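You operate a simulated robot arm through the tools that you are given. There is no shell and no other tool. Be economical: measure what you need, move in short steps, check, and stop when the job is done.

You run a simulated robot arm. Do the job below in one go: nothing can be reset, and whatever is moved stays where it is left.

## Task
Put the muddy white paddle to soak in the wash trough.
Fine: drain lever shut, paddle in the trough, tap on till the trough is a fifth full or more, tap off; no overflow.

It is judged by the outcome, as a careful person would: the job done as asked, and still so three seconds after it is handed in. It fails if anything else is knocked over, pushed out of place, dropped, spilled or broken.

## Robot
A 7-joint arm with a two-finger parallel gripper, fixed in place. Base frame: the origin is at the foot of the arm, x ahead of it, y to its left, z up; the work surface is at about z = 605. Units: mm, degrees, N and s.
With the tool pointing down near the work surface it reaches from about 100 to 720 mm from the base axis. Its first joint turns from -166.0 to 166.0 degrees. Payload 1.57 kg.
The TCP is the grasp point between the finger pads, 30 mm short of the fingertips. In the tool frame z runs along the fingers and y along their closing line. Largest opening 110 mm; finger width 24, thickness 12; the body of the gripper, 48 by 112 mm, starts 78 mm behind the TCP.
Orientation is that of the tool frame in the base frame, as a unit quaternion [w, x, y, z]. With the fingers straight down and closing along the base's y, the tool's x points along the base's -x, its y along +y and its z along -z.

## Interface
- The arm moves only by the tool step_arm. Its argument "deltas" is text: rows parted by semicolons, each of 7 numbers parted by spaces: the finger opening in cm, from 0 to 11, then the shift along the base's x, y, z in units of 300 mm (1.0 is 300 mm), then the turn, a rotation vector about the base's x, y, z in units of 180 degrees (1.0 is 180 degrees). In form: hand x y z rx ry rz; .... A call has 1 to 20 rows; each row is the pose to reach, as a shift and turn from the pose commanded when the call began. A call with a number of a shift or a turn outside -1 to 1 is refused whole. Rows are played at 5 a second. More than 50 mm and 8.6 degrees between two rows, or a gripper value outside its range, and nothing of the call is played. Where a pose cannot be reached the arm comes as near as it can. A force on the tool above 90 N (or 10 N above the force at the start of the call, whichever is more), or a blocked arm, ends the call early, and 0.2 s more pass. Each finger travels about 45 mm/s and halts on what it meets, pressing with about 32 N; the grip force reading is that of the motor and also rises with nothing between the fingers. The clock runs only during rows and for 0.2 s after the last one: add rows that repeat a pose to give the fingers time. The reply holds the time, the measured pose of the TCP, the force on the tool along the base axes, the opening and the grip force, in the units named above and with some noise, with the torque about the TCP (base axes, N m) and any sound that the robot's microphone picked up.
- Cameras (640 x 400 px; columns grow to the right, rows downward): "scene" is fixed at [399.5, -649.3, 1399.1]; the picture's right is [0.98, -0.20, 0.00], its down [-0.09, -0.43, -0.90] and it looks along [0.18, 0.88, -0.44] (base axes); focal length 267 px, centre (320, 200). "wrist" rides on the gripper at [70, 16, -141] in the tool frame; the picture's right is [-0.23, 0.97, 0.00], its down [-0.85, -0.20, -0.48] and it looks along [-0.47, -0.11, 0.88] (tool axes); focal length 222 px, centre (320, 200). There is no depth. A picture from a camera that has moved, and an enlarged one, comes with that camera's place and axes in the base frame and with its lens.
- snapshot(camera): a new picture of that camera. No time passes.
- move_column(by): slides the trunk up (or, below 0, down) by that many mm; the arm rides with it, the base frame stays. It gives what a move gives, with no picture.
- inspect(camera, box): a new picture of the part [left, top, right, bottom] of that camera's present view, enlarged. No time passes.
- sign_off(): hands the job in; it is judged then, once.

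Go step by step. Nothing tells you positions but the pictures and the camera data: compare them with the known pose of the tool, close in by small moves and look again before you grip or let go. The budget is 120 turns and 68 pictures, counting those below and the enlarged ones. Unless the task says otherwise, let go and move clear before handing in, and close with one line.

The tools are called as name(argument=value, ...) on one line, values as JSON. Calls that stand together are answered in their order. step_arm: Moves the arm, as the interface text tells. Its arguments: {"type":"object","properties":{"deltas":{"type":"string"}},"required":["deltas"]} The other tools are called the same way: move_column (by) slides the trunk up or down; snapshot (camera) takes a picture; inspect (camera, box) takes an enlarged picture of a part of a camera's view; sign_off () hands the job in.

At the start:

```text
time_s: 0.0
eef_pos: [340.0, 239.0, 1333.7]
orientation: [0.0, -0.001, 1.0, -0.001]
ft_force: [0.1, -0.6, -0.4]
moment: [0.01, -0.04, 0.05]
opening: 110.1
grip_force: 0.1
trunk travel left (down, up): [-480.0, 110.0]
```

scene: 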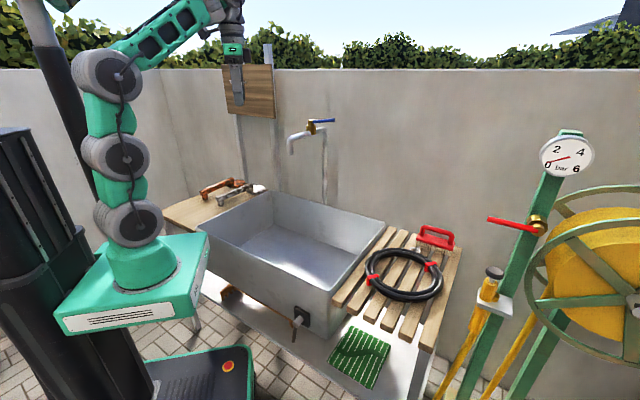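
wrist: 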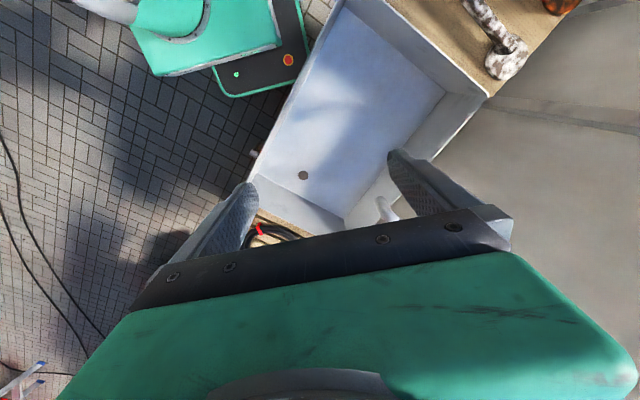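

I see a trough with a tap at the back wall, a drain lever at the front, and a board on the left with a muddy white object and an orange one. I'll look closer at these first.

inspect(camera="scene", box=[150, 160, 290, 250])

inspect(camera="scene", box=[270, 100, 350, 160])

inspect(camera="scene", box=[260, 280, 350, 350])

inspect(camera="wrist", box=[420, 0, 620, 120])

```text
4.44 times, centred on (220, 205) of scene
camera zoom: at [399.5, -649.3, 1399.1], right [0.98, -0.2, 0.0], down [-0.09, -0.43, -0.9], along [0.18, 0.88, -0.44], focal length 1188 px, centre (764, 178)
```

zoom: 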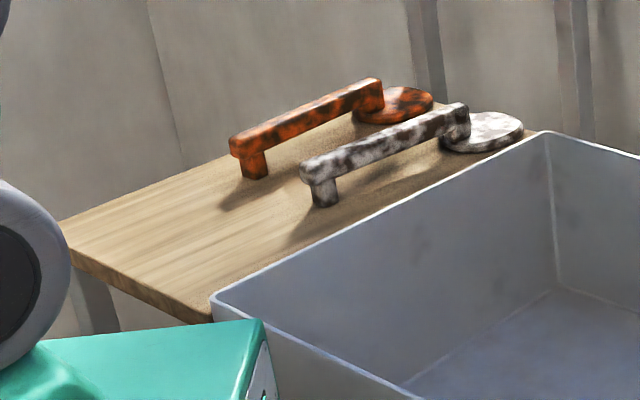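

```text
6.67 times, centred on (310, 130) of scene
camera zoom: at [399.5, -649.3, 1399.1], right [0.98, -0.2, 0.0], down [-0.09, -0.43, -0.9], along [0.18, 0.88, -0.44], focal length 1781 px, centre (387, 667)
```

zoom: 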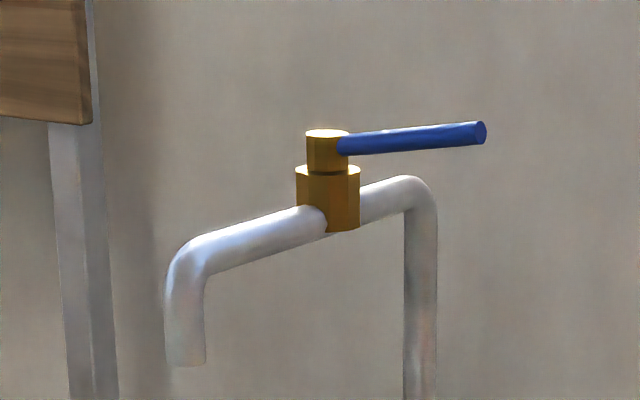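

```text
5.71 times, centred on (305, 315) of scene
camera zoom: at [399.5, -649.3, 1399.1], right [0.98, -0.2, 0.0], down [-0.09, -0.43, -0.9], along [0.18, 0.88, -0.44], focal length 1527 px, centre (406, -457)
```

zoom: 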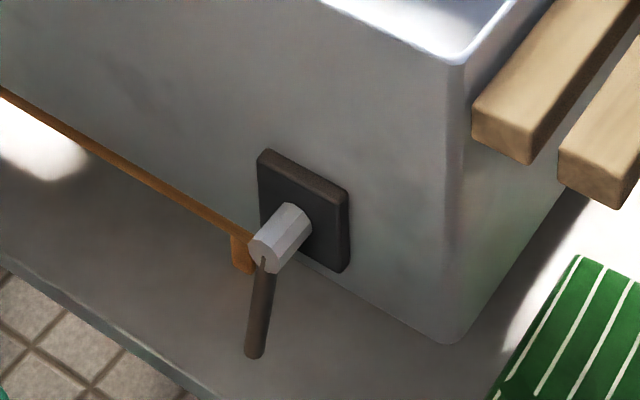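

```text
3.20 times, centred on (520, 60) of wrist
camera zoom: at [268.2, 255.8, 1474.7], right [0.23, 0.97, 0.0], down [0.85, -0.2, 0.48], along [0.47, -0.11, -0.88], focal length 711 px, centre (-320, 648)
```

zoom: 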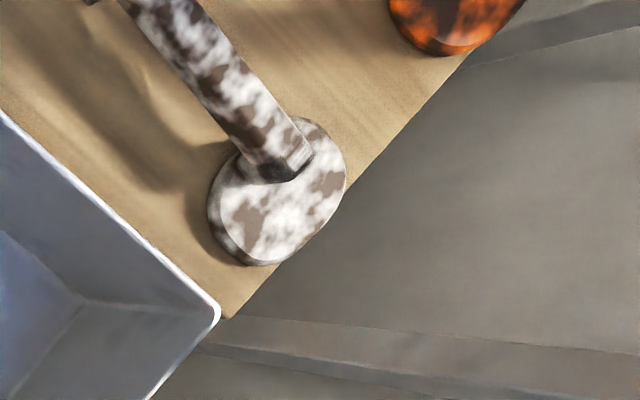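

The trough rim is at z≈822 and turned about 45°. Its centre is near (470, 290), the paddle lies on the left board with its handle running from about (161, 575) to (332, 725), and the tap hub is near (574, 384, 1216). I'll move above the tap to see its lever properly.

step_arm(deltas="11 .061 .011 .027 0 0 .042;11 .122 .023 .054 0 0 .083;11 .183 .034 .081 0 0 .125;11 .244 .046 .108 0 0 .167;11 .306 .057 .135 0 0 .208;11 .367 .068 .162 0 0 .25;11 .428 .08 .188 0 0 .292;11 .489 .091 .215 0 0 .333;11 .55 .103 .242 0 0 .375;11 .611 .114 .269 0 0 .417;11 .672 .126 .296 0 0 .458;11 .733 .137 .323 0 0 .5;11 .733 .137 .323 0 0 .5")

snapshot(camera="wrist")

```text
time_s: 1.1
eef_pos: [417.7, 256.0, 1313.6]
orientation: [0.006, -0.257, 0.966, 0.002]
ft_force: [13.2, 8.7, -24.1]
moment: [-0.71, 0.55, -0.16]
opening: 109.8
grip_force: 0.1
out of reach, approached as far as the arm can: row 1, 2, 3, 4, 5
trunk travel left (down, up): [-480.0, 110.0]
stopped in row 5: the force on the tool passed its limit at 157 N (the readings are from after the stop); the commanded pose is now the measured one
```

```text
61 pictures are left
camera wrist: at [346.2, 234.9, 1453.6], right [-0.29, 0.96, 0.01], down [0.84, 0.25, 0.49], along [0.47, 0.14, -0.87], focal length 222 px, centre (320, 200)
```

wrist: 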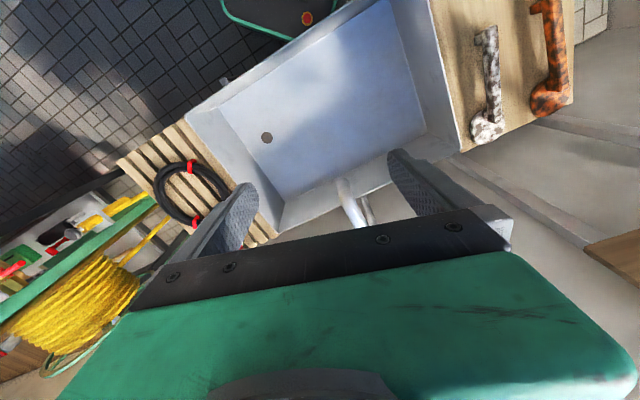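

The move hit its limit with a force on the tool, so I need to see what was touched.

snapshot(camera="scene")

inspect(camera="scene", box=[180, 0, 360, 160])

```text
60 pictures are left
```

scene: 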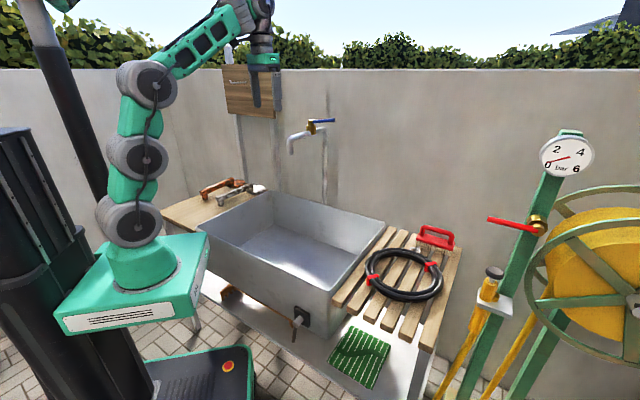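

```text
2.50 times, centred on (270, 80) of scene
camera zoom: at [399.5, -649.3, 1399.1], right [0.98, -0.2, 0.0], down [-0.09, -0.43, -0.9], along [0.18, 0.88, -0.44], focal length 668 px, centre (445, 500)
```

zoom: 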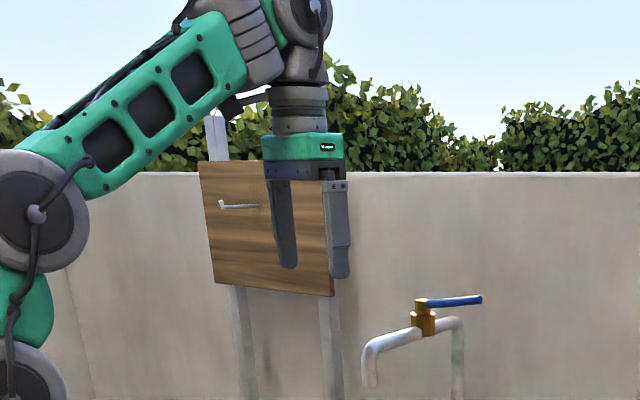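

Nothing visible was hit, and the tap and board look unmoved. The arm was probably stretched at its reach limit, so I'll back off a little and check the force.

step_arm(deltas="11 -.1 -.05 0 0 0 0;11 -.2 -.1 0 0 0 0;11 -.2 -.1 0 0 0 0")

```text
time_s: 1.9
eef_pos: [357.1, 225.5, 1315.0]
orientation: [0.005, -0.257, 0.966, 0.002]
ft_force: [0.3, -0.7, 0.3]
moment: [0.02, -0.01, 0.01]
opening: 110.1
grip_force: 0.0
trunk travel left (down, up): [-480.0, 110.0]
```

The force is clear, so that was the reach limit. I'll raise the trunk for more reach at tap height.

move_column(by=110)

```text
time_s: 3.3
eef_pos: [357.1, 225.2, 1424.0]
orientation: [0.005, -0.257, 0.966, 0.003]
ft_force: [-0.3, 0.0, 0.5]
moment: [-0.02, 0.03, -0.01]
opening: 110.2
grip_force: 0.0
trunk travel left (down, up): [-590.0, 0.0]
```

Next I'll move toward the tap while lowering, with yaw going to about 90°.

step_arm(deltas="11 .04 .01 -.05 0 0 .042;11 .08 .02 -.1 0 0 .083;11 .12 .03 -.13 0 0 .125;11 .16 .04 -.16 0 0 .167;11 .2 .05 -.19 0 0 .208;11 .24 .06 -.22 0 0 .25;11 .28 .06 -.25 0 0 .292;11 .32 .06 -.25 0 0 .333;11 .32 .06 -.25 0 0 .333")

snapshot(camera="wrist")

```text
time_s: 5.3
eef_pos: [452.9, 243.4, 1349.5]
orientation: [0.003, -0.706, 0.708, 0.005]
ft_force: [-1.2, -0.7, -0.1]
moment: [-0.01, -0.01, 0.02]
opening: 109.8
grip_force: 0.0
trunk travel left (down, up): [-590.0, 0.0]
```

```text
58 pictures are left
camera wrist: at [435.7, 171.9, 1489.4], right [-0.97, 0.23, 0.01], down [0.2, 0.85, 0.49], along [0.11, 0.48, -0.87], focal length 222 px, centre (320, 200)
```

wrist: 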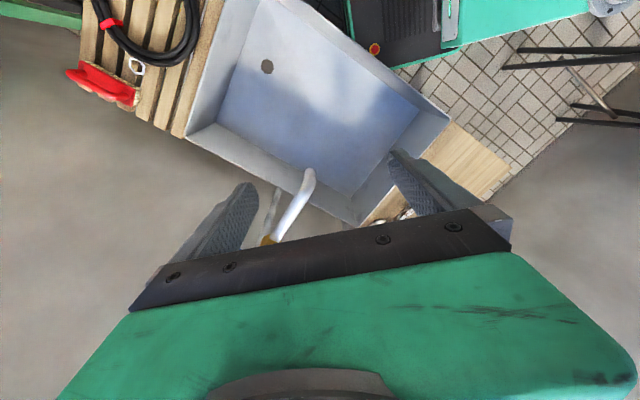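

The tap spout is near (485, 318, 1114) and the hub near (568, 372, 1218). The gripper hides the lever, so I'll edge forward.

step_arm(deltas="11 .07 .06 0 0 0 0;11 .14 .12 0 0 0 0;11 .2 .18 0 0 0 0;11 .25 .25 0 0 0 0;11 .25 .25 0 0 0 0")

snapshot(camera="wrist")

```text
time_s: 6.5
eef_pos: [521.6, 310.2, 1343.0]
orientation: [0.004, -0.706, 0.709, 0.005]
ft_force: [0.4, 1.1, 0.3]
moment: [0.0, 0.0, 0.02]
opening: 110.0
grip_force: 0.0
out of reach, approached as far as the arm can: row 4, 5
trunk travel left (down, up): [-590.0, 0.0]
```

```text
57 pictures are left
camera wrist: at [504.0, 239.0, 1483.7], right [-0.97, 0.23, 0.01], down [0.21, 0.85, 0.49], along [0.11, 0.48, -0.87], focal length 222 px, centre (320, 200)
```

wrist: 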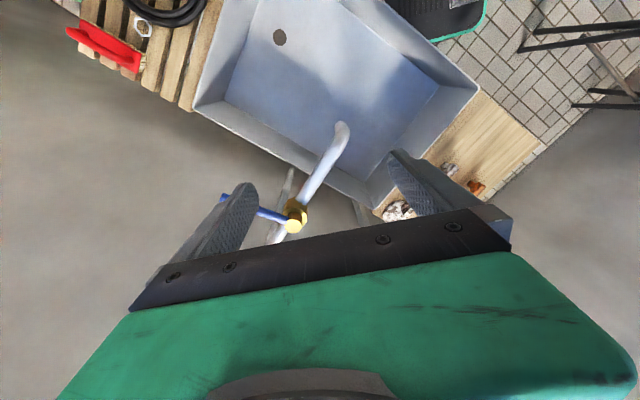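

The tap lever points right, from the hub at about (578, 400) to a tip at about (655, 346) with z≈1228. It lies across the pipe, so the tap is off. Now I'll go and look at the drain lever on the front wall.

step_arm(deltas="11 -.053 -.103 0 0 0 -.042;11 -.106 -.206 0 0 0 -.083;11 -.158 -.308 0 0 0 -.125;11 -.211 -.411 0 0 0 -.167;11 -.264 -.514 -.03 0 0 -.208;11 -.317 -.617 -.06 0 0 -.25;11 -.369 -.719 -.09 0 0 -.292;11 -.422 -.822 -.12 0 0 -.333;11 -.475 -.925 -.15 0 0 -.375;11 -.528 -1 -.2 0 0 -.417;11 -.58 -1 -.3 0 0 -.458;11 -.633 -1 -.4 0 0 -.5;11 -.633 -1 -.5 0 0 -.5;11 -.633 -1 -.6 0 0 -.5")

move_column(by=-150)

snapshot(camera="wrist")

snapshot(camera="scene")

```text
time_s: 9.3
eef_pos: [330.5, 8.9, 1133.1]
orientation: [-0.099, 0.006, 0.995, -0.015]
ft_force: [0.1, -0.4, -0.4]
moment: [-0.01, -0.04, 0.01]
opening: 109.8
grip_force: 0.1
trunk travel left (down, up): [-590.0, 0.0]
stopped in row 14: the arm was blocked; the commanded pose is now the measured one
```

```text
time_s: 11.1
eef_pos: [326.6, 8.7, 973.8]
orientation: [-0.13, 0.007, 0.991, -0.019]
ft_force: [0.6, -0.4, 0.3]
moment: [-0.01, -0.04, 0.02]
opening: 109.7
grip_force: 0.1
trunk travel left (down, up): [-440.0, 150.0]
```

```text
56 pictures are left
camera wrist: at [294.6, 31.4, 1127.3], right [0.23, 0.97, -0.1], down [0.95, -0.2, 0.25], along [0.22, -0.15, -0.96], focal length 222 px, centre (320, 200)
```

wrist: 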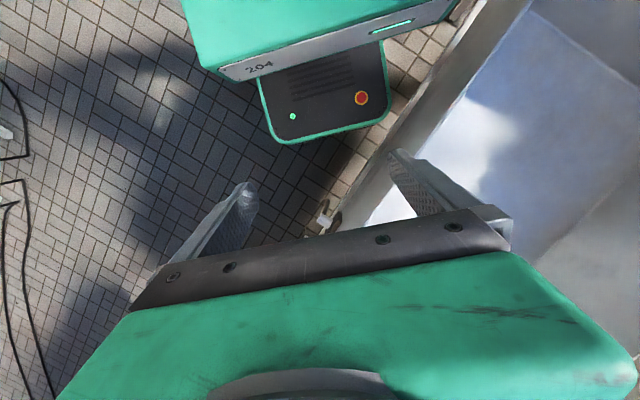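

```text
55 pictures are left
```

scene: 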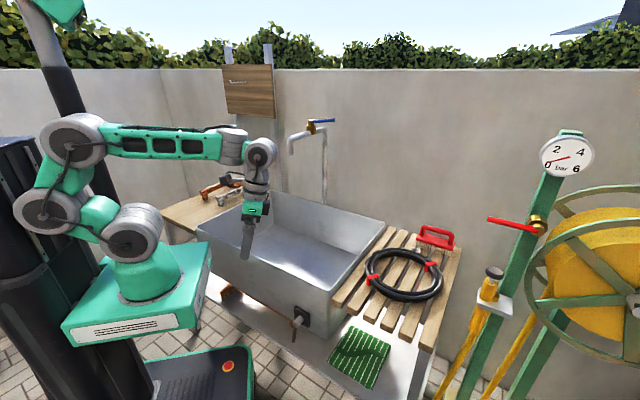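

The arm folded up against itself, which left the tool tilted. I'll move outward and lower so it unfolds, and straighten the tool.

step_arm(deltas="11 .07 -.06 0 0 -.02 0;11 .14 -.12 0 0 -.04 0;11 .2 -.18 -.05 0 -.06 0;11 .25 -.25 -.1 0 -.083 0;11 .25 -.32 -.18 0 -.083 0;11 .25 -.4 -.26 0 -.083 0;11 .25 -.4 -.26 0 -.083 0")

snapshot(camera="wrist")

```text
time_s: 12.7
eef_pos: [403.9, -110.8, 913.1]
orientation: [0.029, 0.007, 0.999, -0.013]
ft_force: [-0.2, -0.2, 0.6]
moment: [0.01, 0.0, 0.0]
opening: 110.2
grip_force: 0.0
trunk travel left (down, up): [-440.0, 150.0]
```

```text
54 pictures are left
camera wrist: at [325.5, -89.5, 1049.2], right [0.24, 0.97, -0.01], down [0.82, -0.2, 0.53], along [0.52, -0.14, -0.85], focal length 222 px, centre (320, 200)
```

wrist: 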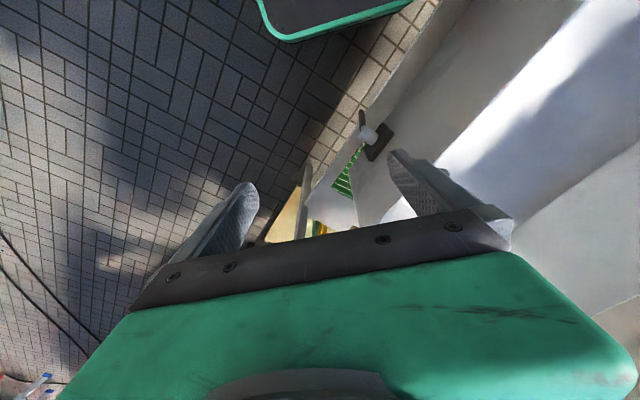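

inspect(camera="wrist", box=[320, 90, 420, 200])

```text
3.64 times, centred on (370, 145) of wrist
camera zoom: at [325.5, -89.5, 1049.2], right [0.24, 0.97, -0.01], down [0.82, -0.2, 0.53], along [0.52, -0.14, -0.85], focal length 808 px, centre (138, 400)
```

zoom: 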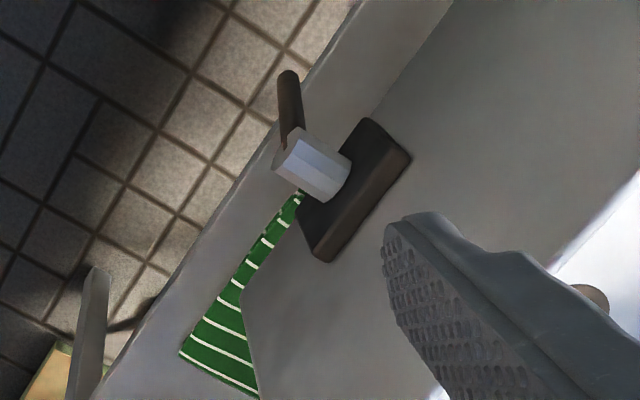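

inspect(camera="scene", box=[200, 260, 330, 360])

inspect(camera="scene", box=[280, 295, 320, 345])

```text
4.00 times, centred on (265, 310) of scene
camera zoom: at [399.5, -649.3, 1399.1], right [0.98, -0.2, 0.0], down [-0.09, -0.43, -0.9], along [0.18, 0.88, -0.44], focal length 1069 px, centre (540, -240)
```

zoom: 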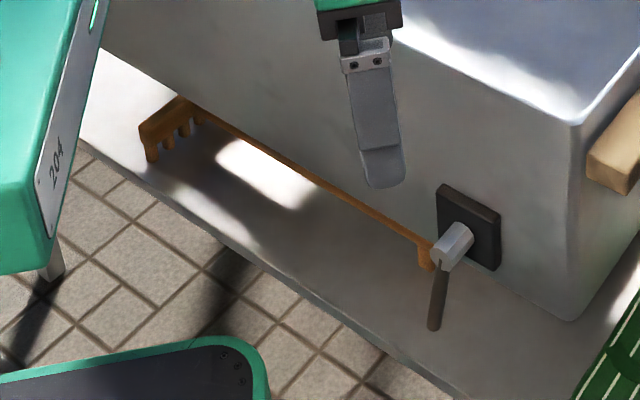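

```text
8.00 times, centred on (300, 320) of scene
camera zoom: at [399.5, -649.3, 1399.1], right [0.98, -0.2, 0.0], down [-0.09, -0.43, -0.9], along [0.18, 0.88, -0.44], focal length 2138 px, centre (480, -760)
```

zoom: 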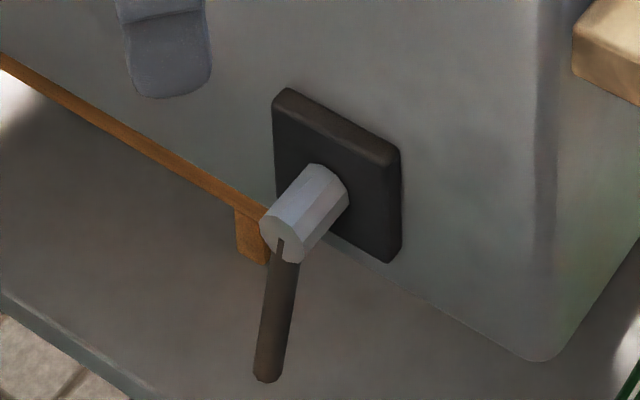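

The lever hangs roughly straight down from the valve at about (447, -48, 670). The rake on the slab behind it is something to avoid. Whether that position is open or shut isn't visible, so the water will show it. First I'll move the paddle, going round between the base and the tap.

step_arm(deltas="11 0 .13 .02 0 .003 .02;11 -.01 .27 .04 0 .006 .04;11 -.02 .4 .06 0 .01 .06;11 -.03 .54 .08 0 .013 .08;11 -.05 .68 .1 0 .016 .1;11 -.06 .82 .12 0 .02 .13;11 -.08 .96 .12 0 .02 .16;11 -.08 .96 .12 0.001 .02 .2;11 -.08 .96 .12 .001 .02 .235")

```text
time_s: 14.7
eef_pos: [382.2, 177.5, 948.7]
orientation: [0.002, -0.355, 0.935, 0.0]
ft_force: [0.2, 0.2, -0.4]
moment: [0.0, -0.01, 0.0]
opening: 110.2
grip_force: 0.1
trunk travel left (down, up): [-440.0, 150.0]
```

step_arm(deltas="11 -.08 .11 .01 0 0 0;11 -.17 .2 .02 0 0 0;11 -.25 .31 .03 0 0 0;11 -.32 .43 .03 0 0 0;11 -.36 .56 .03 0 0 0;11 -.4 .7 .03 0 0 0;11 -.44 .84 .03 0 0 0;11 -.46 .98 .03 0 0 0;11 -.46 .98 .03 0 0 0")

snapshot(camera="wrist")

```text
time_s: 16.7
eef_pos: [242.6, 471.7, 957.0]
orientation: [0.001, -0.354, 0.935, -0.002]
ft_force: [-0.5, 0.1, 0.1]
moment: [0.0, 0.01, 0.01]
opening: 110.1
grip_force: 0.0
trunk travel left (down, up): [-440.0, 150.0]
```

```text
50 pictures are left
camera wrist: at [177.1, 438.6, 1098.6], right [-0.47, 0.88, 0.0], down [0.77, 0.42, 0.48], along [0.42, 0.23, -0.88], focal length 222 px, centre (320, 200)
```

wrist: 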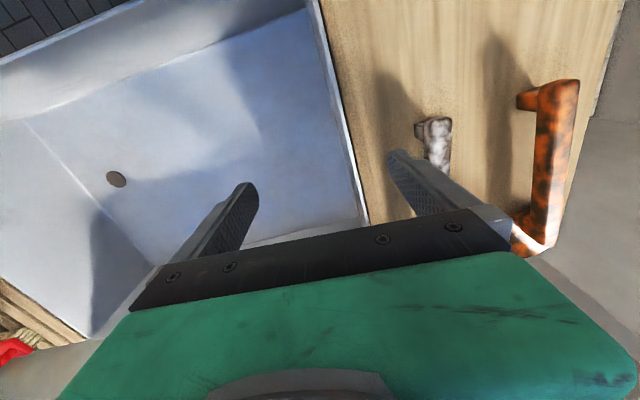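

step_arm(deltas="11 -.02 .14 0 0 0 0;11 -.02 .28 0 0 0 0;11 -.02 .42 0 0 0 0;11 -.02 .56 0 0 0 0;11 -.02 .56 -.1 0 0 0;11 -.02 .56 -.1 0 0 0")

snapshot(camera="wrist")

inspect(camera="scene", box=[150, 120, 290, 220])

```text
time_s: 18.1
eef_pos: [236.5, 641.4, 925.4]
orientation: [0.002, -0.355, 0.935, -0.002]
ft_force: [0.3, 0.0, -0.3]
moment: [0.01, 0.0, 0.01]
opening: 110.1
grip_force: 0.0
trunk travel left (down, up): [-440.0, 150.0]
```

```text
49 pictures are left
camera wrist: at [172.1, 607.0, 1067.0], right [-0.47, 0.88, 0.0], down [0.77, 0.42, 0.48], along [0.42, 0.23, -0.88], focal length 222 px, centre (320, 200)
```

wrist: 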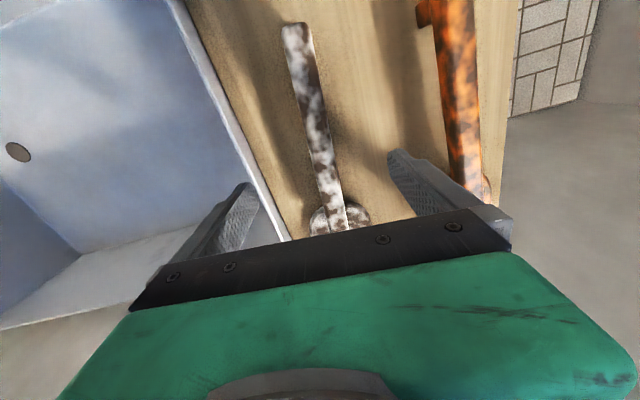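

```text
4.00 times, centred on (220, 170) of scene
camera zoom: at [399.5, -649.3, 1399.1], right [0.98, -0.2, 0.0], down [-0.09, -0.43, -0.9], along [0.18, 0.88, -0.44], focal length 1069 px, centre (720, 320)
```

zoom: 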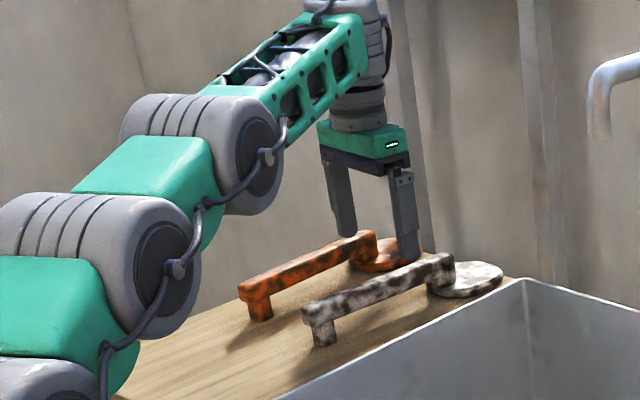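

The handle is between the fingers and about 8 mm off centre. I'll correct that and descend.

step_arm(deltas="8 -.02 .02 -.08 0 0 .008;8 -.02 .02 -.17 0 0 .008;8 -.02 .02 -.265 0 0 .008;8 -.02 .02 -.265 0 0 .008")

inspect(camera="scene", box=[170, 140, 290, 220])

snapshot(camera="wrist")

```text
time_s: 19.1
eef_pos: [231.5, 646.2, 845.3]
orientation: [0.002, -0.366, 0.931, -0.002]
ft_force: [-0.8, -0.7, 0.3]
moment: [0.03, -0.02, -0.01]
opening: 80.2
grip_force: 0.1
trunk travel left (down, up): [-440.0, 150.0]
```

```text
5.00 times, centred on (230, 180) of scene
camera zoom: at [399.5, -649.3, 1399.1], right [0.98, -0.2, 0.0], down [-0.09, -0.43, -0.9], along [0.18, 0.88, -0.44], focal length 1336 px, centre (770, 300)
```

zoom: 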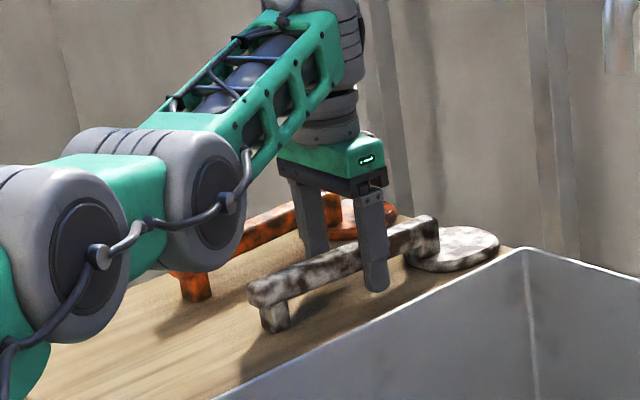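

```text
46 pictures are left
camera wrist: at [167.4, 611.5, 987.3], right [-0.5, 0.87, 0.0], down [0.76, 0.44, 0.48], along [0.42, 0.24, -0.88], focal length 222 px, centre (320, 200)
```

wrist: 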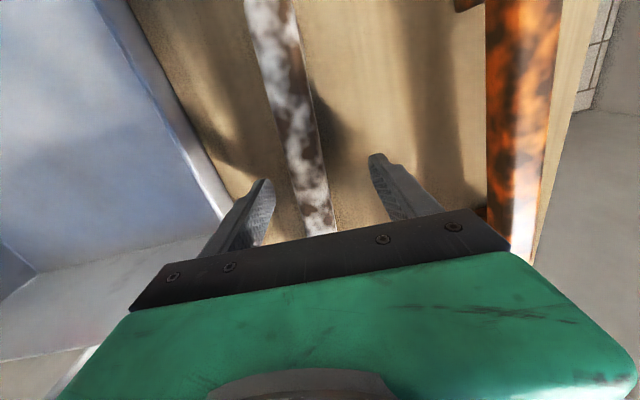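

step_arm(deltas="8 0 0 -.02 0 0 0;5 0 0 -.02 0 0 0;2 0 0 -.02 0 0 0;0 0 0 -.02 0 0 0;0 0 0 -.02 0 0 0;0 0 0 -.02 0 0 0;0 0 0 -.02 0 0 0;0 0 0 -.02 0 0 0;0 0 0 -.02 0 0 0;0 0 0 -.02 0 0 0")

inspect(camera="scene", box=[170, 140, 290, 220])

```text
time_s: 21.3
eef_pos: [230.8, 647.2, 842.0]
orientation: [0.002, -0.366, 0.931, -0.001]
ft_force: [0.1, 0.3, 0.4]
moment: [0.05, -0.01, -0.08]
opening: 23.7
grip_force: 32.0
trunk travel left (down, up): [-440.0, 150.0]
```

```text
5.00 times, centred on (230, 180) of scene
camera zoom: at [399.5, -649.3, 1399.1], right [0.98, -0.2, 0.0], down [-0.09, -0.43, -0.9], along [0.18, 0.88, -0.44], focal length 1336 px, centre (770, 300)
```

zoom: 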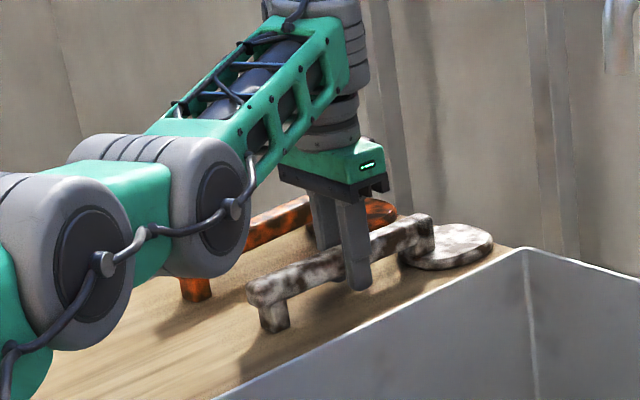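

It is gripped at 23.7 mm. I'll lift slowly.

step_arm(deltas="0 0 0 .05 0 0 0;0 0 0 .1 0 0 0;0 0 0 .18 0 0 0;0 0 0 .26 0 0 0;0 0 0 .34 0 0 0;0 0 0 .34 0 0 0")

inspect(camera="scene", box=[150, 110, 300, 220])

```text
time_s: 22.7
eef_pos: [231.5, 645.6, 942.9]
orientation: [0.002, -0.366, 0.931, -0.002]
ft_force: [0.3, -0.4, -0.9]
moment: [-0.04, 0.03, 0.0]
opening: 23.6
grip_force: 32.2
trunk travel left (down, up): [-440.0, 150.0]
```

```text
3.64 times, centred on (225, 165) of scene
camera zoom: at [399.5, -649.3, 1399.1], right [0.98, -0.2, 0.0], down [-0.09, -0.43, -0.9], along [0.18, 0.88, -0.44], focal length 972 px, centre (666, 327)
```

zoom: 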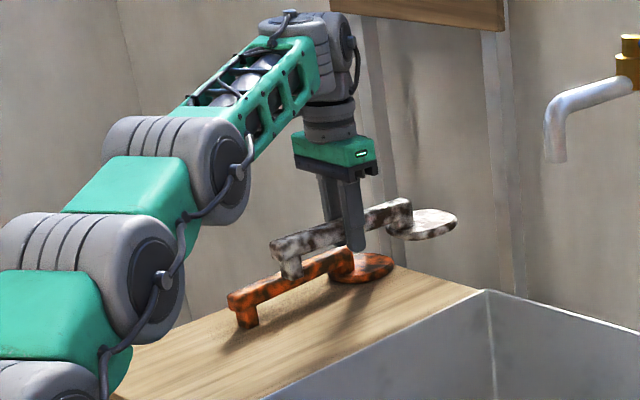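

The paddle is held level and is light. I'll raise the trunk a bit for clearance and carry the paddle over the left part of the trough, clear of the spout and drain.

move_column(by=70)

step_arm(deltas="0 .05 -.12 0 0 0 0;0 .1 -.25 0 0 0 0;0 .14 -.38 0 0 0 0;0 .19 -.5 0 0 0 0;0 .24 -.62 0 0 0 0;0 .28 -.74 0 0 0 0;0 .33 -.867 0 0 0 0;0 .33 -.867 0 0 0 0")

snapshot(camera="wrist")

snapshot(camera="scene")

```text
time_s: 23.8
eef_pos: [231.0, 645.2, 1011.9]
orientation: [0.001, -0.366, 0.931, -0.002]
ft_force: [0.9, 0.2, -1.5]
moment: [-0.05, 0.08, -0.02]
opening: 23.5
grip_force: 32.0
trunk travel left (down, up): [-510.0, 80.0]
```

```text
time_s: 25.6
eef_pos: [325.0, 396.6, 1021.9]
orientation: [-0.01, -0.366, 0.931, 0.003]
ft_force: [-0.1, -0.1, -1.7]
moment: [-0.03, 0.07, 0.03]
opening: 23.4
grip_force: 31.8
out of reach, approached as far as the arm can: row 6, 7, 8
trunk travel left (down, up): [-510.0, 80.0]
```

```text
43 pictures are left
camera wrist: at [263.8, 361.1, 1164.2], right [-0.5, 0.87, 0.01], down [0.77, 0.44, 0.46], along [0.4, 0.24, -0.89], focal length 222 px, centre (320, 200)
```

wrist: 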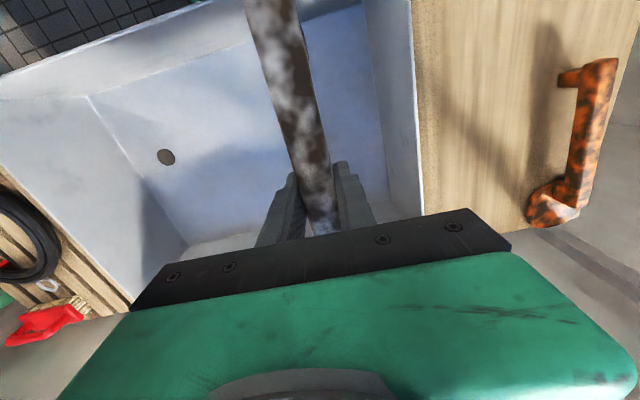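

```text
42 pictures are left
```

scene: 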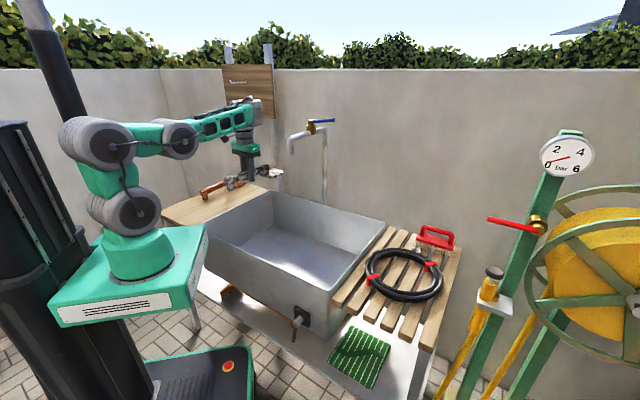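

The paddle is above the trough. The arm folds at this height but will extend as it lowers, so I'll descend in two stages.

step_arm(deltas="0 0 0 -.1 0 0 0;0 0 0 -.2 0 0 0;0 0 0 -.3 0 0 0;0 0 0 -.4 0 0 0;0 0 0 -.5 0 0 0;0 0 0 -.5 0 0 0")

snapshot(camera="wrist")

inspect(camera="scene", box=[180, 120, 400, 310])

```text
time_s: 27.0
eef_pos: [330.4, 387.8, 864.9]
orientation: [0.002, -0.366, 0.931, -0.001]
ft_force: [-1.0, 0.2, -1.6]
moment: [-0.08, 0.08, 0.0]
opening: 23.7
grip_force: 31.9
out of reach, approached as far as the arm can: row 1, 2, 3
trunk travel left (down, up): [-510.0, 80.0]
```

```text
41 pictures are left
camera wrist: at [266.5, 352.5, 1005.9], right [-0.5, 0.87, 0.0], down [0.76, 0.44, 0.48], along [0.42, 0.24, -0.88], focal length 222 px, centre (320, 200)
```

wrist: 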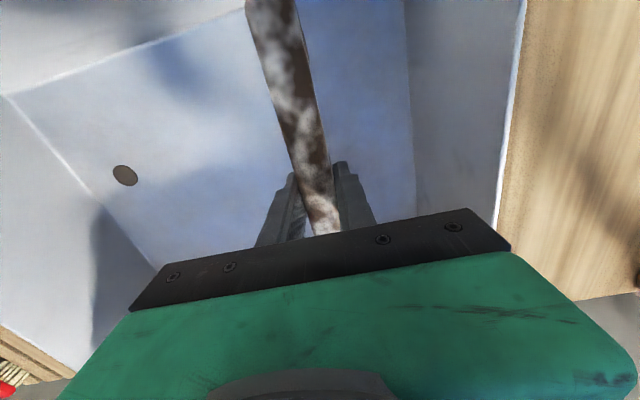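

```text
2.11 times, centred on (290, 215) of scene
camera zoom: at [399.5, -649.3, 1399.1], right [0.98, -0.2, 0.0], down [-0.09, -0.43, -0.9], along [0.18, 0.88, -0.44], focal length 562 px, centre (383, 168)
```

zoom: 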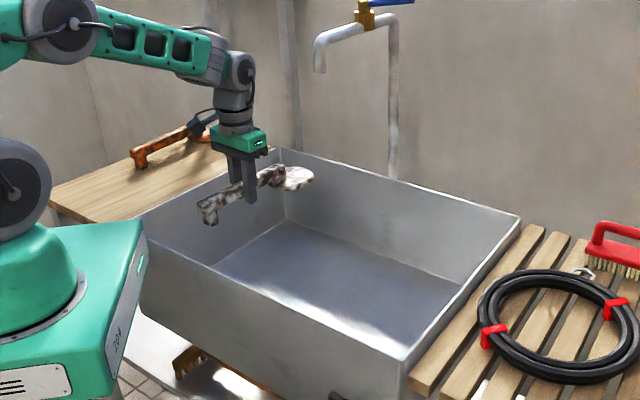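

step_arm(deltas="0 0 0 -.13 0 0 0;0 0 0 -.26 0 0 0;0 0 0 -.39 0 0 0;0 0 0 -.5 0 0 0;0 0 0 -.58 0 0 0;0 0 0 -.58 0 0 0")

inspect(camera="scene", box=[180, 120, 400, 310])

```text
time_s: 28.4
eef_pos: [329.4, 386.4, 688.5]
orientation: [0.003, -0.366, 0.931, 0.0]
ft_force: [1.0, -0.5, -2.3]
moment: [-0.04, 0.08, 0.02]
opening: 23.5
grip_force: 32.5
trunk travel left (down, up): [-510.0, 80.0]
```

```text
2.11 times, centred on (290, 215) of scene
camera zoom: at [399.5, -649.3, 1399.1], right [0.98, -0.2, 0.0], down [-0.09, -0.43, -0.9], along [0.18, 0.88, -0.44], focal length 562 px, centre (383, 168)
```

zoom: 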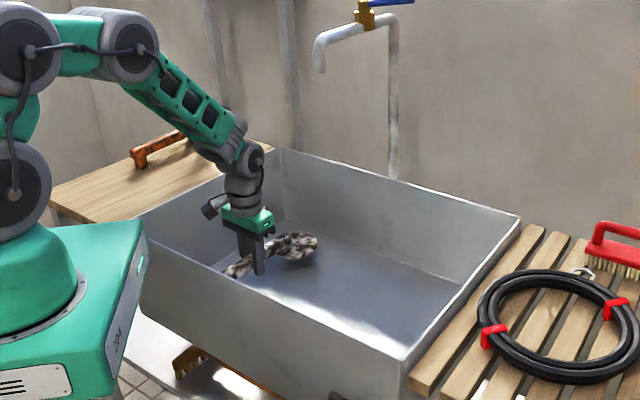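

Nearly there. I'll do a fine descent while watching the force.

step_arm(deltas="0 0 0 -.025 0 0 0;0 0 0 -.05 0 0 0;0 0 0 -.07 0 0 0;0 0 0 -.085 0 0 0;0 0 0 -.085 0 0 0")

inspect(camera="scene", box=[240, 180, 320, 240])

```text
time_s: 29.6
eef_pos: [330.3, 386.2, 662.5]
orientation: [0.002, -0.365, 0.931, 0.0]
ft_force: [-0.6, 0.0, -2.1]
moment: [-0.07, 0.06, 0.01]
opening: 23.5
grip_force: 31.9
trunk travel left (down, up): [-510.0, 80.0]
```

```text
6.67 times, centred on (280, 210) of scene
camera zoom: at [399.5, -649.3, 1399.1], right [0.98, -0.2, 0.0], down [-0.09, -0.43, -0.9], along [0.18, 0.88, -0.44], focal length 1781 px, centre (587, 133)
```

zoom: 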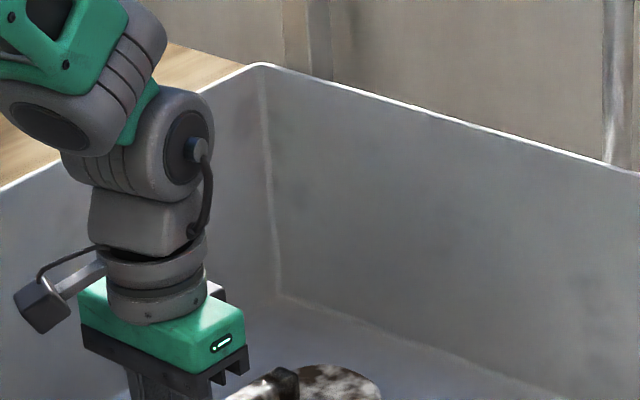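

step_arm(deltas="0 0 0 -.015 0 0 0;0 0 0 -.03 0 0 0;0 0 0 -.04 0 0 0;0 0 0 -.04 0 0 0")

inspect(camera="scene", box=[230, 210, 320, 270])

```text
time_s: 30.6
eef_pos: [329.8, 386.4, 650.4]
orientation: [0.002, -0.366, 0.931, -0.001]
ft_force: [-0.7, 0.1, -1.2]
moment: [-0.04, 0.08, 0.02]
opening: 23.6
grip_force: 32.2
trunk travel left (down, up): [-510.0, 80.0]
```

```text
6.67 times, centred on (275, 240) of scene
camera zoom: at [399.5, -649.3, 1399.1], right [0.98, -0.2, 0.0], down [-0.09, -0.43, -0.9], along [0.18, 0.88, -0.44], focal length 1781 px, centre (620, -67)
```

zoom: 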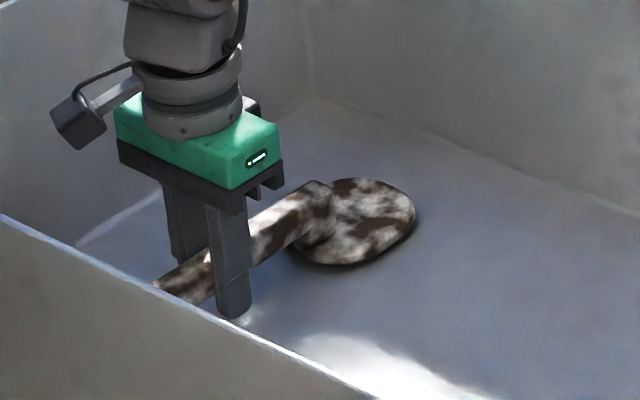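

step_arm(deltas="0 0 0 -.01 0 0 0;0 0 0 -.02 0 0 0;0 0 0 -.02 0 0 0")

step_arm(deltas="0 0 0 -.01 0 0 0;0 0 0 -.015 0 0 0;0 0 0 -.015 0 0 0")

```text
time_s: 31.4
eef_pos: [330.8, 387.0, 645.3]
orientation: [0.001, -0.365, 0.931, 0.0]
ft_force: [-0.4, -0.5, 1.8]
moment: [0.33, -0.25, 0.01]
opening: 23.6
grip_force: 31.5
trunk travel left (down, up): [-510.0, 80.0]
```

```text
time_s: 32.2
eef_pos: [330.9, 387.8, 643.9]
orientation: [0.005, -0.366, 0.931, 0.0]
ft_force: [-3.2, 0.1, 28.9]
moment: [0.05, 0.05, -0.05]
opening: 23.4
grip_force: 32.0
trunk travel left (down, up): [-510.0, 80.0]
```

Contact with the floor, with the paddle resting. I'll ease up 3 mm, open, then rise.

step_arm(deltas="2.4 0 0 .01 0 0 0;4 0 0 .01 0 0 0;6 0 0 .01 0 0 0;7 0 0 .01 0 0 0;7 0 0 .01 0 0 0;7 0 0 .1 0 0 0;7 0 0 .23 0 0 0;7 0 0 .36 0 0 0;7 0 0 .5 0 0 0;7 0 0 .65 0 0 0;7 0 0 .8 0 0 0;7 0 0 .95 0 0 0;7 0 0 .95 0 0 0")

snapshot(camera="wrist")

inspect(camera="scene", box=[180, 120, 400, 310])

```text
time_s: 35.0
eef_pos: [331.0, 382.7, 925.2]
orientation: [0.001, -0.365, 0.931, -0.002]
ft_force: [-0.5, -0.5, 0.0]
moment: [0.0, 0.02, 0.01]
opening: 70.0
grip_force: 0.1
trunk travel left (down, up): [-510.0, 80.0]
```

```text
36 pictures are left
camera wrist: at [268.2, 347.6, 1065.9], right [-0.5, 0.87, 0.0], down [0.76, 0.44, 0.48], along [0.42, 0.24, -0.88], focal length 222 px, centre (320, 200)
```

wrist: 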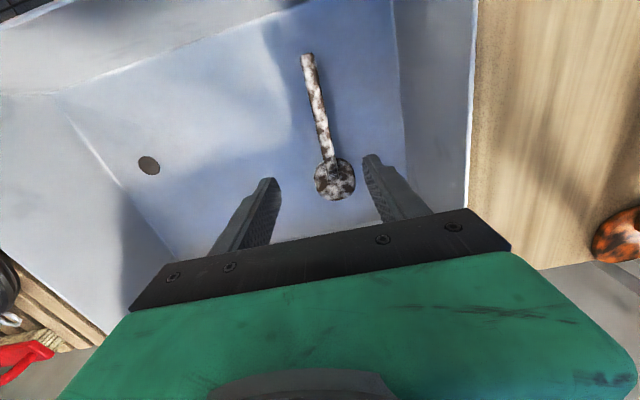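

```text
2.11 times, centred on (290, 215) of scene
camera zoom: at [399.5, -649.3, 1399.1], right [0.98, -0.2, 0.0], down [-0.09, -0.43, -0.9], along [0.18, 0.88, -0.44], focal length 562 px, centre (383, 168)
```

zoom: 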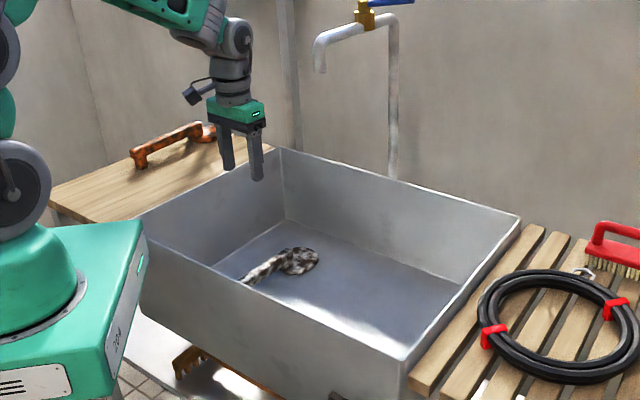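

The paddle lies in the trough. I'll look at the drain hole for any clue about whether it is open.

inspect(camera="wrist", box=[115, 135, 185, 195])

```text
6.67 times, centred on (150, 165) of wrist
camera zoom: at [268.2, 347.6, 1065.9], right [-0.5, 0.87, 0.0], down [0.76, 0.44, 0.48], along [0.42, 0.24, -0.88], focal length 1481 px, centre (1453, 433)
```

zoom: 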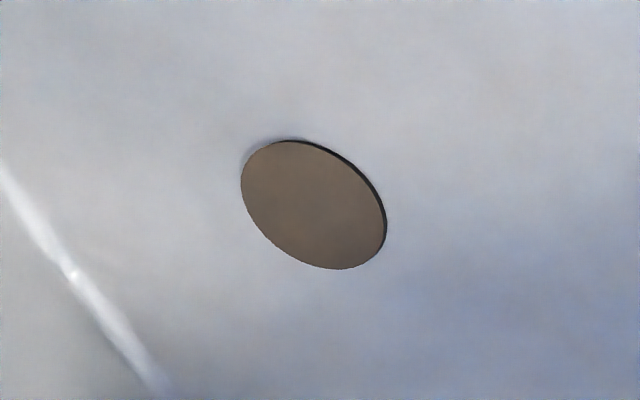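

The drain cover gives no clue, so I'll test with water. I'll raise the trunk and prepare a tilted tool to reach the tap lever.

move_column(by=80)

step_arm(deltas="2 .03 -.08 .05 0 0 -.04;0 .06 -.16 .1 0 0 -.08;0 .09 -.24 .2 0 0 -.12;0 .12 -.32 .3 0 0 -.16;0 .15 -.4 .4 0 0 -.2;0 .18 -.46 .5 0 0 -.239;0 .2 -.5 .6 0 0 -.239;0 .2 -.5 .7 0 0 -.239;0 .2 -.5 .7 0 0 -.239")

```text
time_s: 36.1
eef_pos: [331.5, 383.9, 1004.7]
orientation: [0.002, -0.366, 0.931, -0.001]
ft_force: [0.5, 0.7, 0.2]
moment: [-0.01, 0.01, -0.02]
opening: 70.0
grip_force: 0.0
trunk travel left (down, up): [-590.0, 0.0]
```

```text
time_s: 38.1
eef_pos: [393.0, 234.7, 1214.1]
orientation: [0.001, 0.001, 1.0, -0.002]
ft_force: [0.6, 0.1, -0.3]
moment: [0.03, 0.03, 0.0]
opening: 0.1
grip_force: 21.0
trunk travel left (down, up): [-590.0, 0.0]
```

step_arm(deltas="6 .05 0 .1 0 -.042 0;6 .12 .03 .2 0 -.083 0;6 .2 .06 .3 0 -.125 0;6 .3 .1 .4 0 -.167 0;6 .4 .15 .42 0 -.208 0;6 .49 .217 .42 0 -.25 0;6 .49 .217 .42 0 -.25 0")

snapshot(camera="wrist")

inspect(camera="scene", box=[200, 0, 380, 160])

```text
time_s: 39.8
eef_pos: [538.6, 299.4, 1340.1]
orientation: [0.384, 0.001, 0.923, 0.0]
ft_force: [-1.1, 0.3, 0.1]
moment: [0.01, 0.0, 0.0]
opening: 60.2
grip_force: 0.0
trunk travel left (down, up): [-590.0, 0.0]
```

```text
33 pictures are left
camera wrist: at [388.0, 315.8, 1390.3], right [0.16, 0.97, 0.16], down [0.26, -0.2, 0.94], along [0.95, -0.11, -0.29], focal length 222 px, centre (320, 200)
```

wrist: 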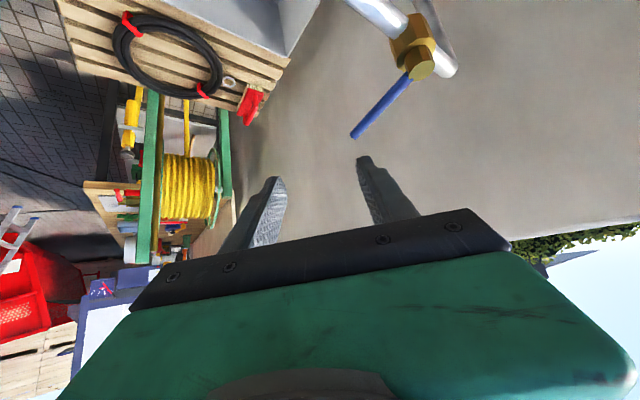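

```text
2.50 times, centred on (290, 80) of scene
camera zoom: at [399.5, -649.3, 1399.1], right [0.98, -0.2, 0.0], down [-0.09, -0.43, -0.9], along [0.18, 0.88, -0.44], focal length 668 px, centre (395, 500)
```

zoom: 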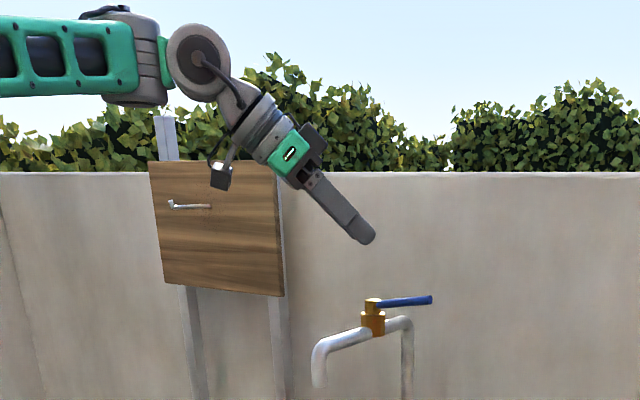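

The lever runs from the hub at (577, 408, 1222) to the tip at (655, 346, 1229). I'll come down with open fingers straddling it near its outer part.

step_arm(deltas="8 .09 .07 -.02 0 0 0;8 .18 .14 -.03 0 0 0;8 .265 .205 -.03 0 0 0;8 .265 .205 -.1 0 0 0;8 .265 .205 -.2 0 0 0;8 .265 .205 -.22 0 0 0")

snapshot(camera="wrist")

inspect(camera="scene", box=[240, 60, 380, 160])

```text
time_s: 41.1
eef_pos: [619.1, 359.3, 1274.8]
orientation: [0.384, 0.001, 0.923, 0.0]
ft_force: [-1.0, 0.3, 0.4]
moment: [-0.02, 0.0, 0.01]
opening: 80.0
grip_force: 0.3
trunk travel left (down, up): [-590.0, 0.0]
```

```text
31 pictures are left
camera wrist: at [469.5, 377.2, 1325.0], right [0.16, 0.97, 0.16], down [0.26, -0.2, 0.94], along [0.95, -0.11, -0.29], focal length 222 px, centre (320, 200)
```

wrist: 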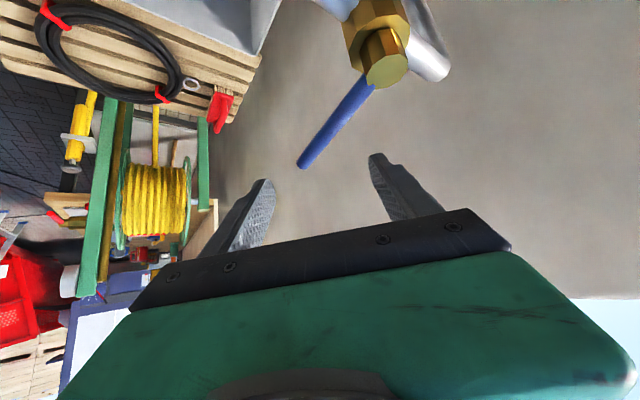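

```text
4.00 times, centred on (310, 110) of scene
camera zoom: at [399.5, -649.3, 1399.1], right [0.98, -0.2, 0.0], down [-0.09, -0.43, -0.9], along [0.18, 0.88, -0.44], focal length 1069 px, centre (360, 560)
```

zoom: 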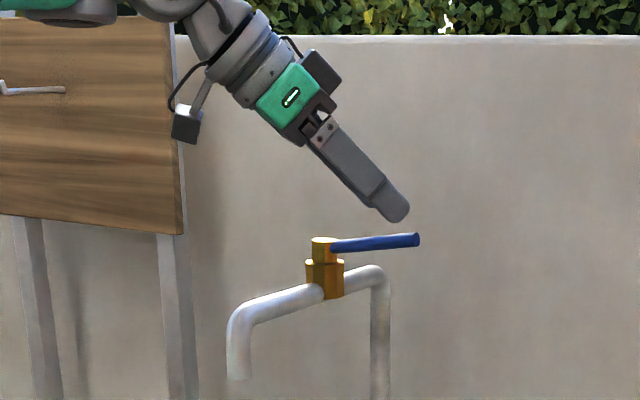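

step_arm(deltas="8 0 0 -.06 0 0 0;8 0 0 -.117 0 0 0;8 0 0 -.117 0 0 0")

snapshot(camera="wrist")

```text
time_s: 42.0
eef_pos: [619.1, 359.8, 1238.5]
orientation: [0.385, 0.002, 0.923, -0.001]
ft_force: [-0.1, 0.3, 0.1]
moment: [-0.03, 0.0, -0.02]
opening: 80.3
grip_force: 0.0
trunk travel left (down, up): [-590.0, 0.0]
```

```text
29 pictures are left
camera wrist: at [469.1, 376.6, 1289.1], right [0.16, 0.97, 0.16], down [0.26, -0.2, 0.94], along [0.95, -0.11, -0.29], focal length 222 px, centre (320, 200)
```

wrist: 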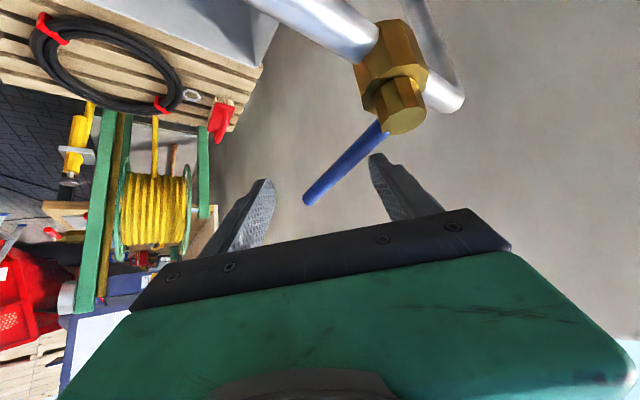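

The lever is between the fingers. I'll narrow the gap and gently push it toward the wall (counter-clockwise).

step_arm(deltas="6 0 0 0 0 0 0;5.5 0 0.02 0 0 0 0;5.5 0 .05 0 0 0 0;5.5 0.01 .08 0 0 0 0;5.5 0.02 .11 0 0 0 0;5.5 .03 .14 0 0 0 0")

snapshot(camera="wrist")

```text
time_s: 43.4
eef_pos: [623.4, 393.5, 1239.2]
orientation: [0.382, 0.007, 0.924, -0.003]
ft_force: [-37.2, -38.8, -12.4]
moment: [-0.29, 0.46, -2.82]
opening: 89.4
grip_force: 18.9
trunk travel left (down, up): [-590.0, 0.0]
```

```text
28 pictures are left
camera wrist: at [473.2, 412.7, 1290.7], right [0.18, 0.97, 0.16], down [0.27, -0.2, 0.94], along [0.95, -0.12, -0.29], focal length 222 px, centre (320, 200)
```

wrist: 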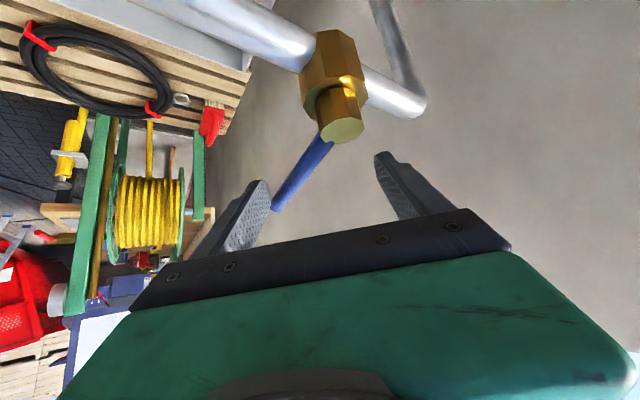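

The lever was firm in that direction, so it is at its stop. I'll back off and push it the other way (clockwise, toward the spout).

step_arm(deltas="5.5 -.03 -.07 0.01 0 0 0;5.5 -.03 -.14 .01 0 0 0;5 -.03 -.18 .01 0 0 0;5 -.03 -.22 .01 0 0 0;5 -.04 -.26 .01 0 0 0;5 -.06 -.3 .01 0 0 0")

snapshot(camera="wrist")

```text
time_s: 44.8
eef_pos: [609.3, 310.1, 1242.2]
orientation: [0.383, 0.002, 0.924, -0.001]
ft_force: [0.4, 0.3, 0.2]
moment: [0.01, 0.01, 0.01]
opening: 50.3
grip_force: 0.0
trunk travel left (down, up): [-590.0, 0.0]
```

```text
27 pictures are left
camera wrist: at [459.8, 328.0, 1292.6], right [0.16, 0.97, 0.16], down [0.26, -0.2, 0.94], along [0.95, -0.11, -0.29], focal length 222 px, centre (320, 200)
```

wrist: 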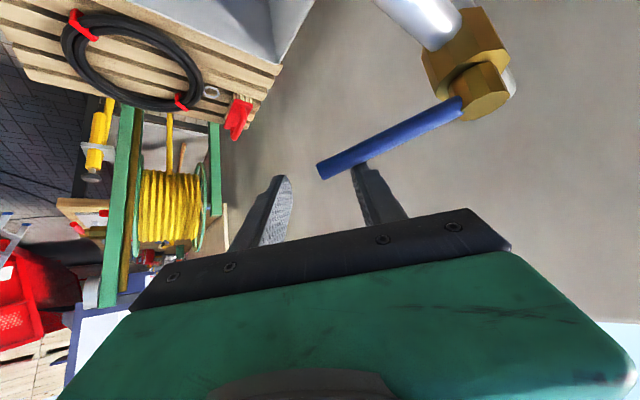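

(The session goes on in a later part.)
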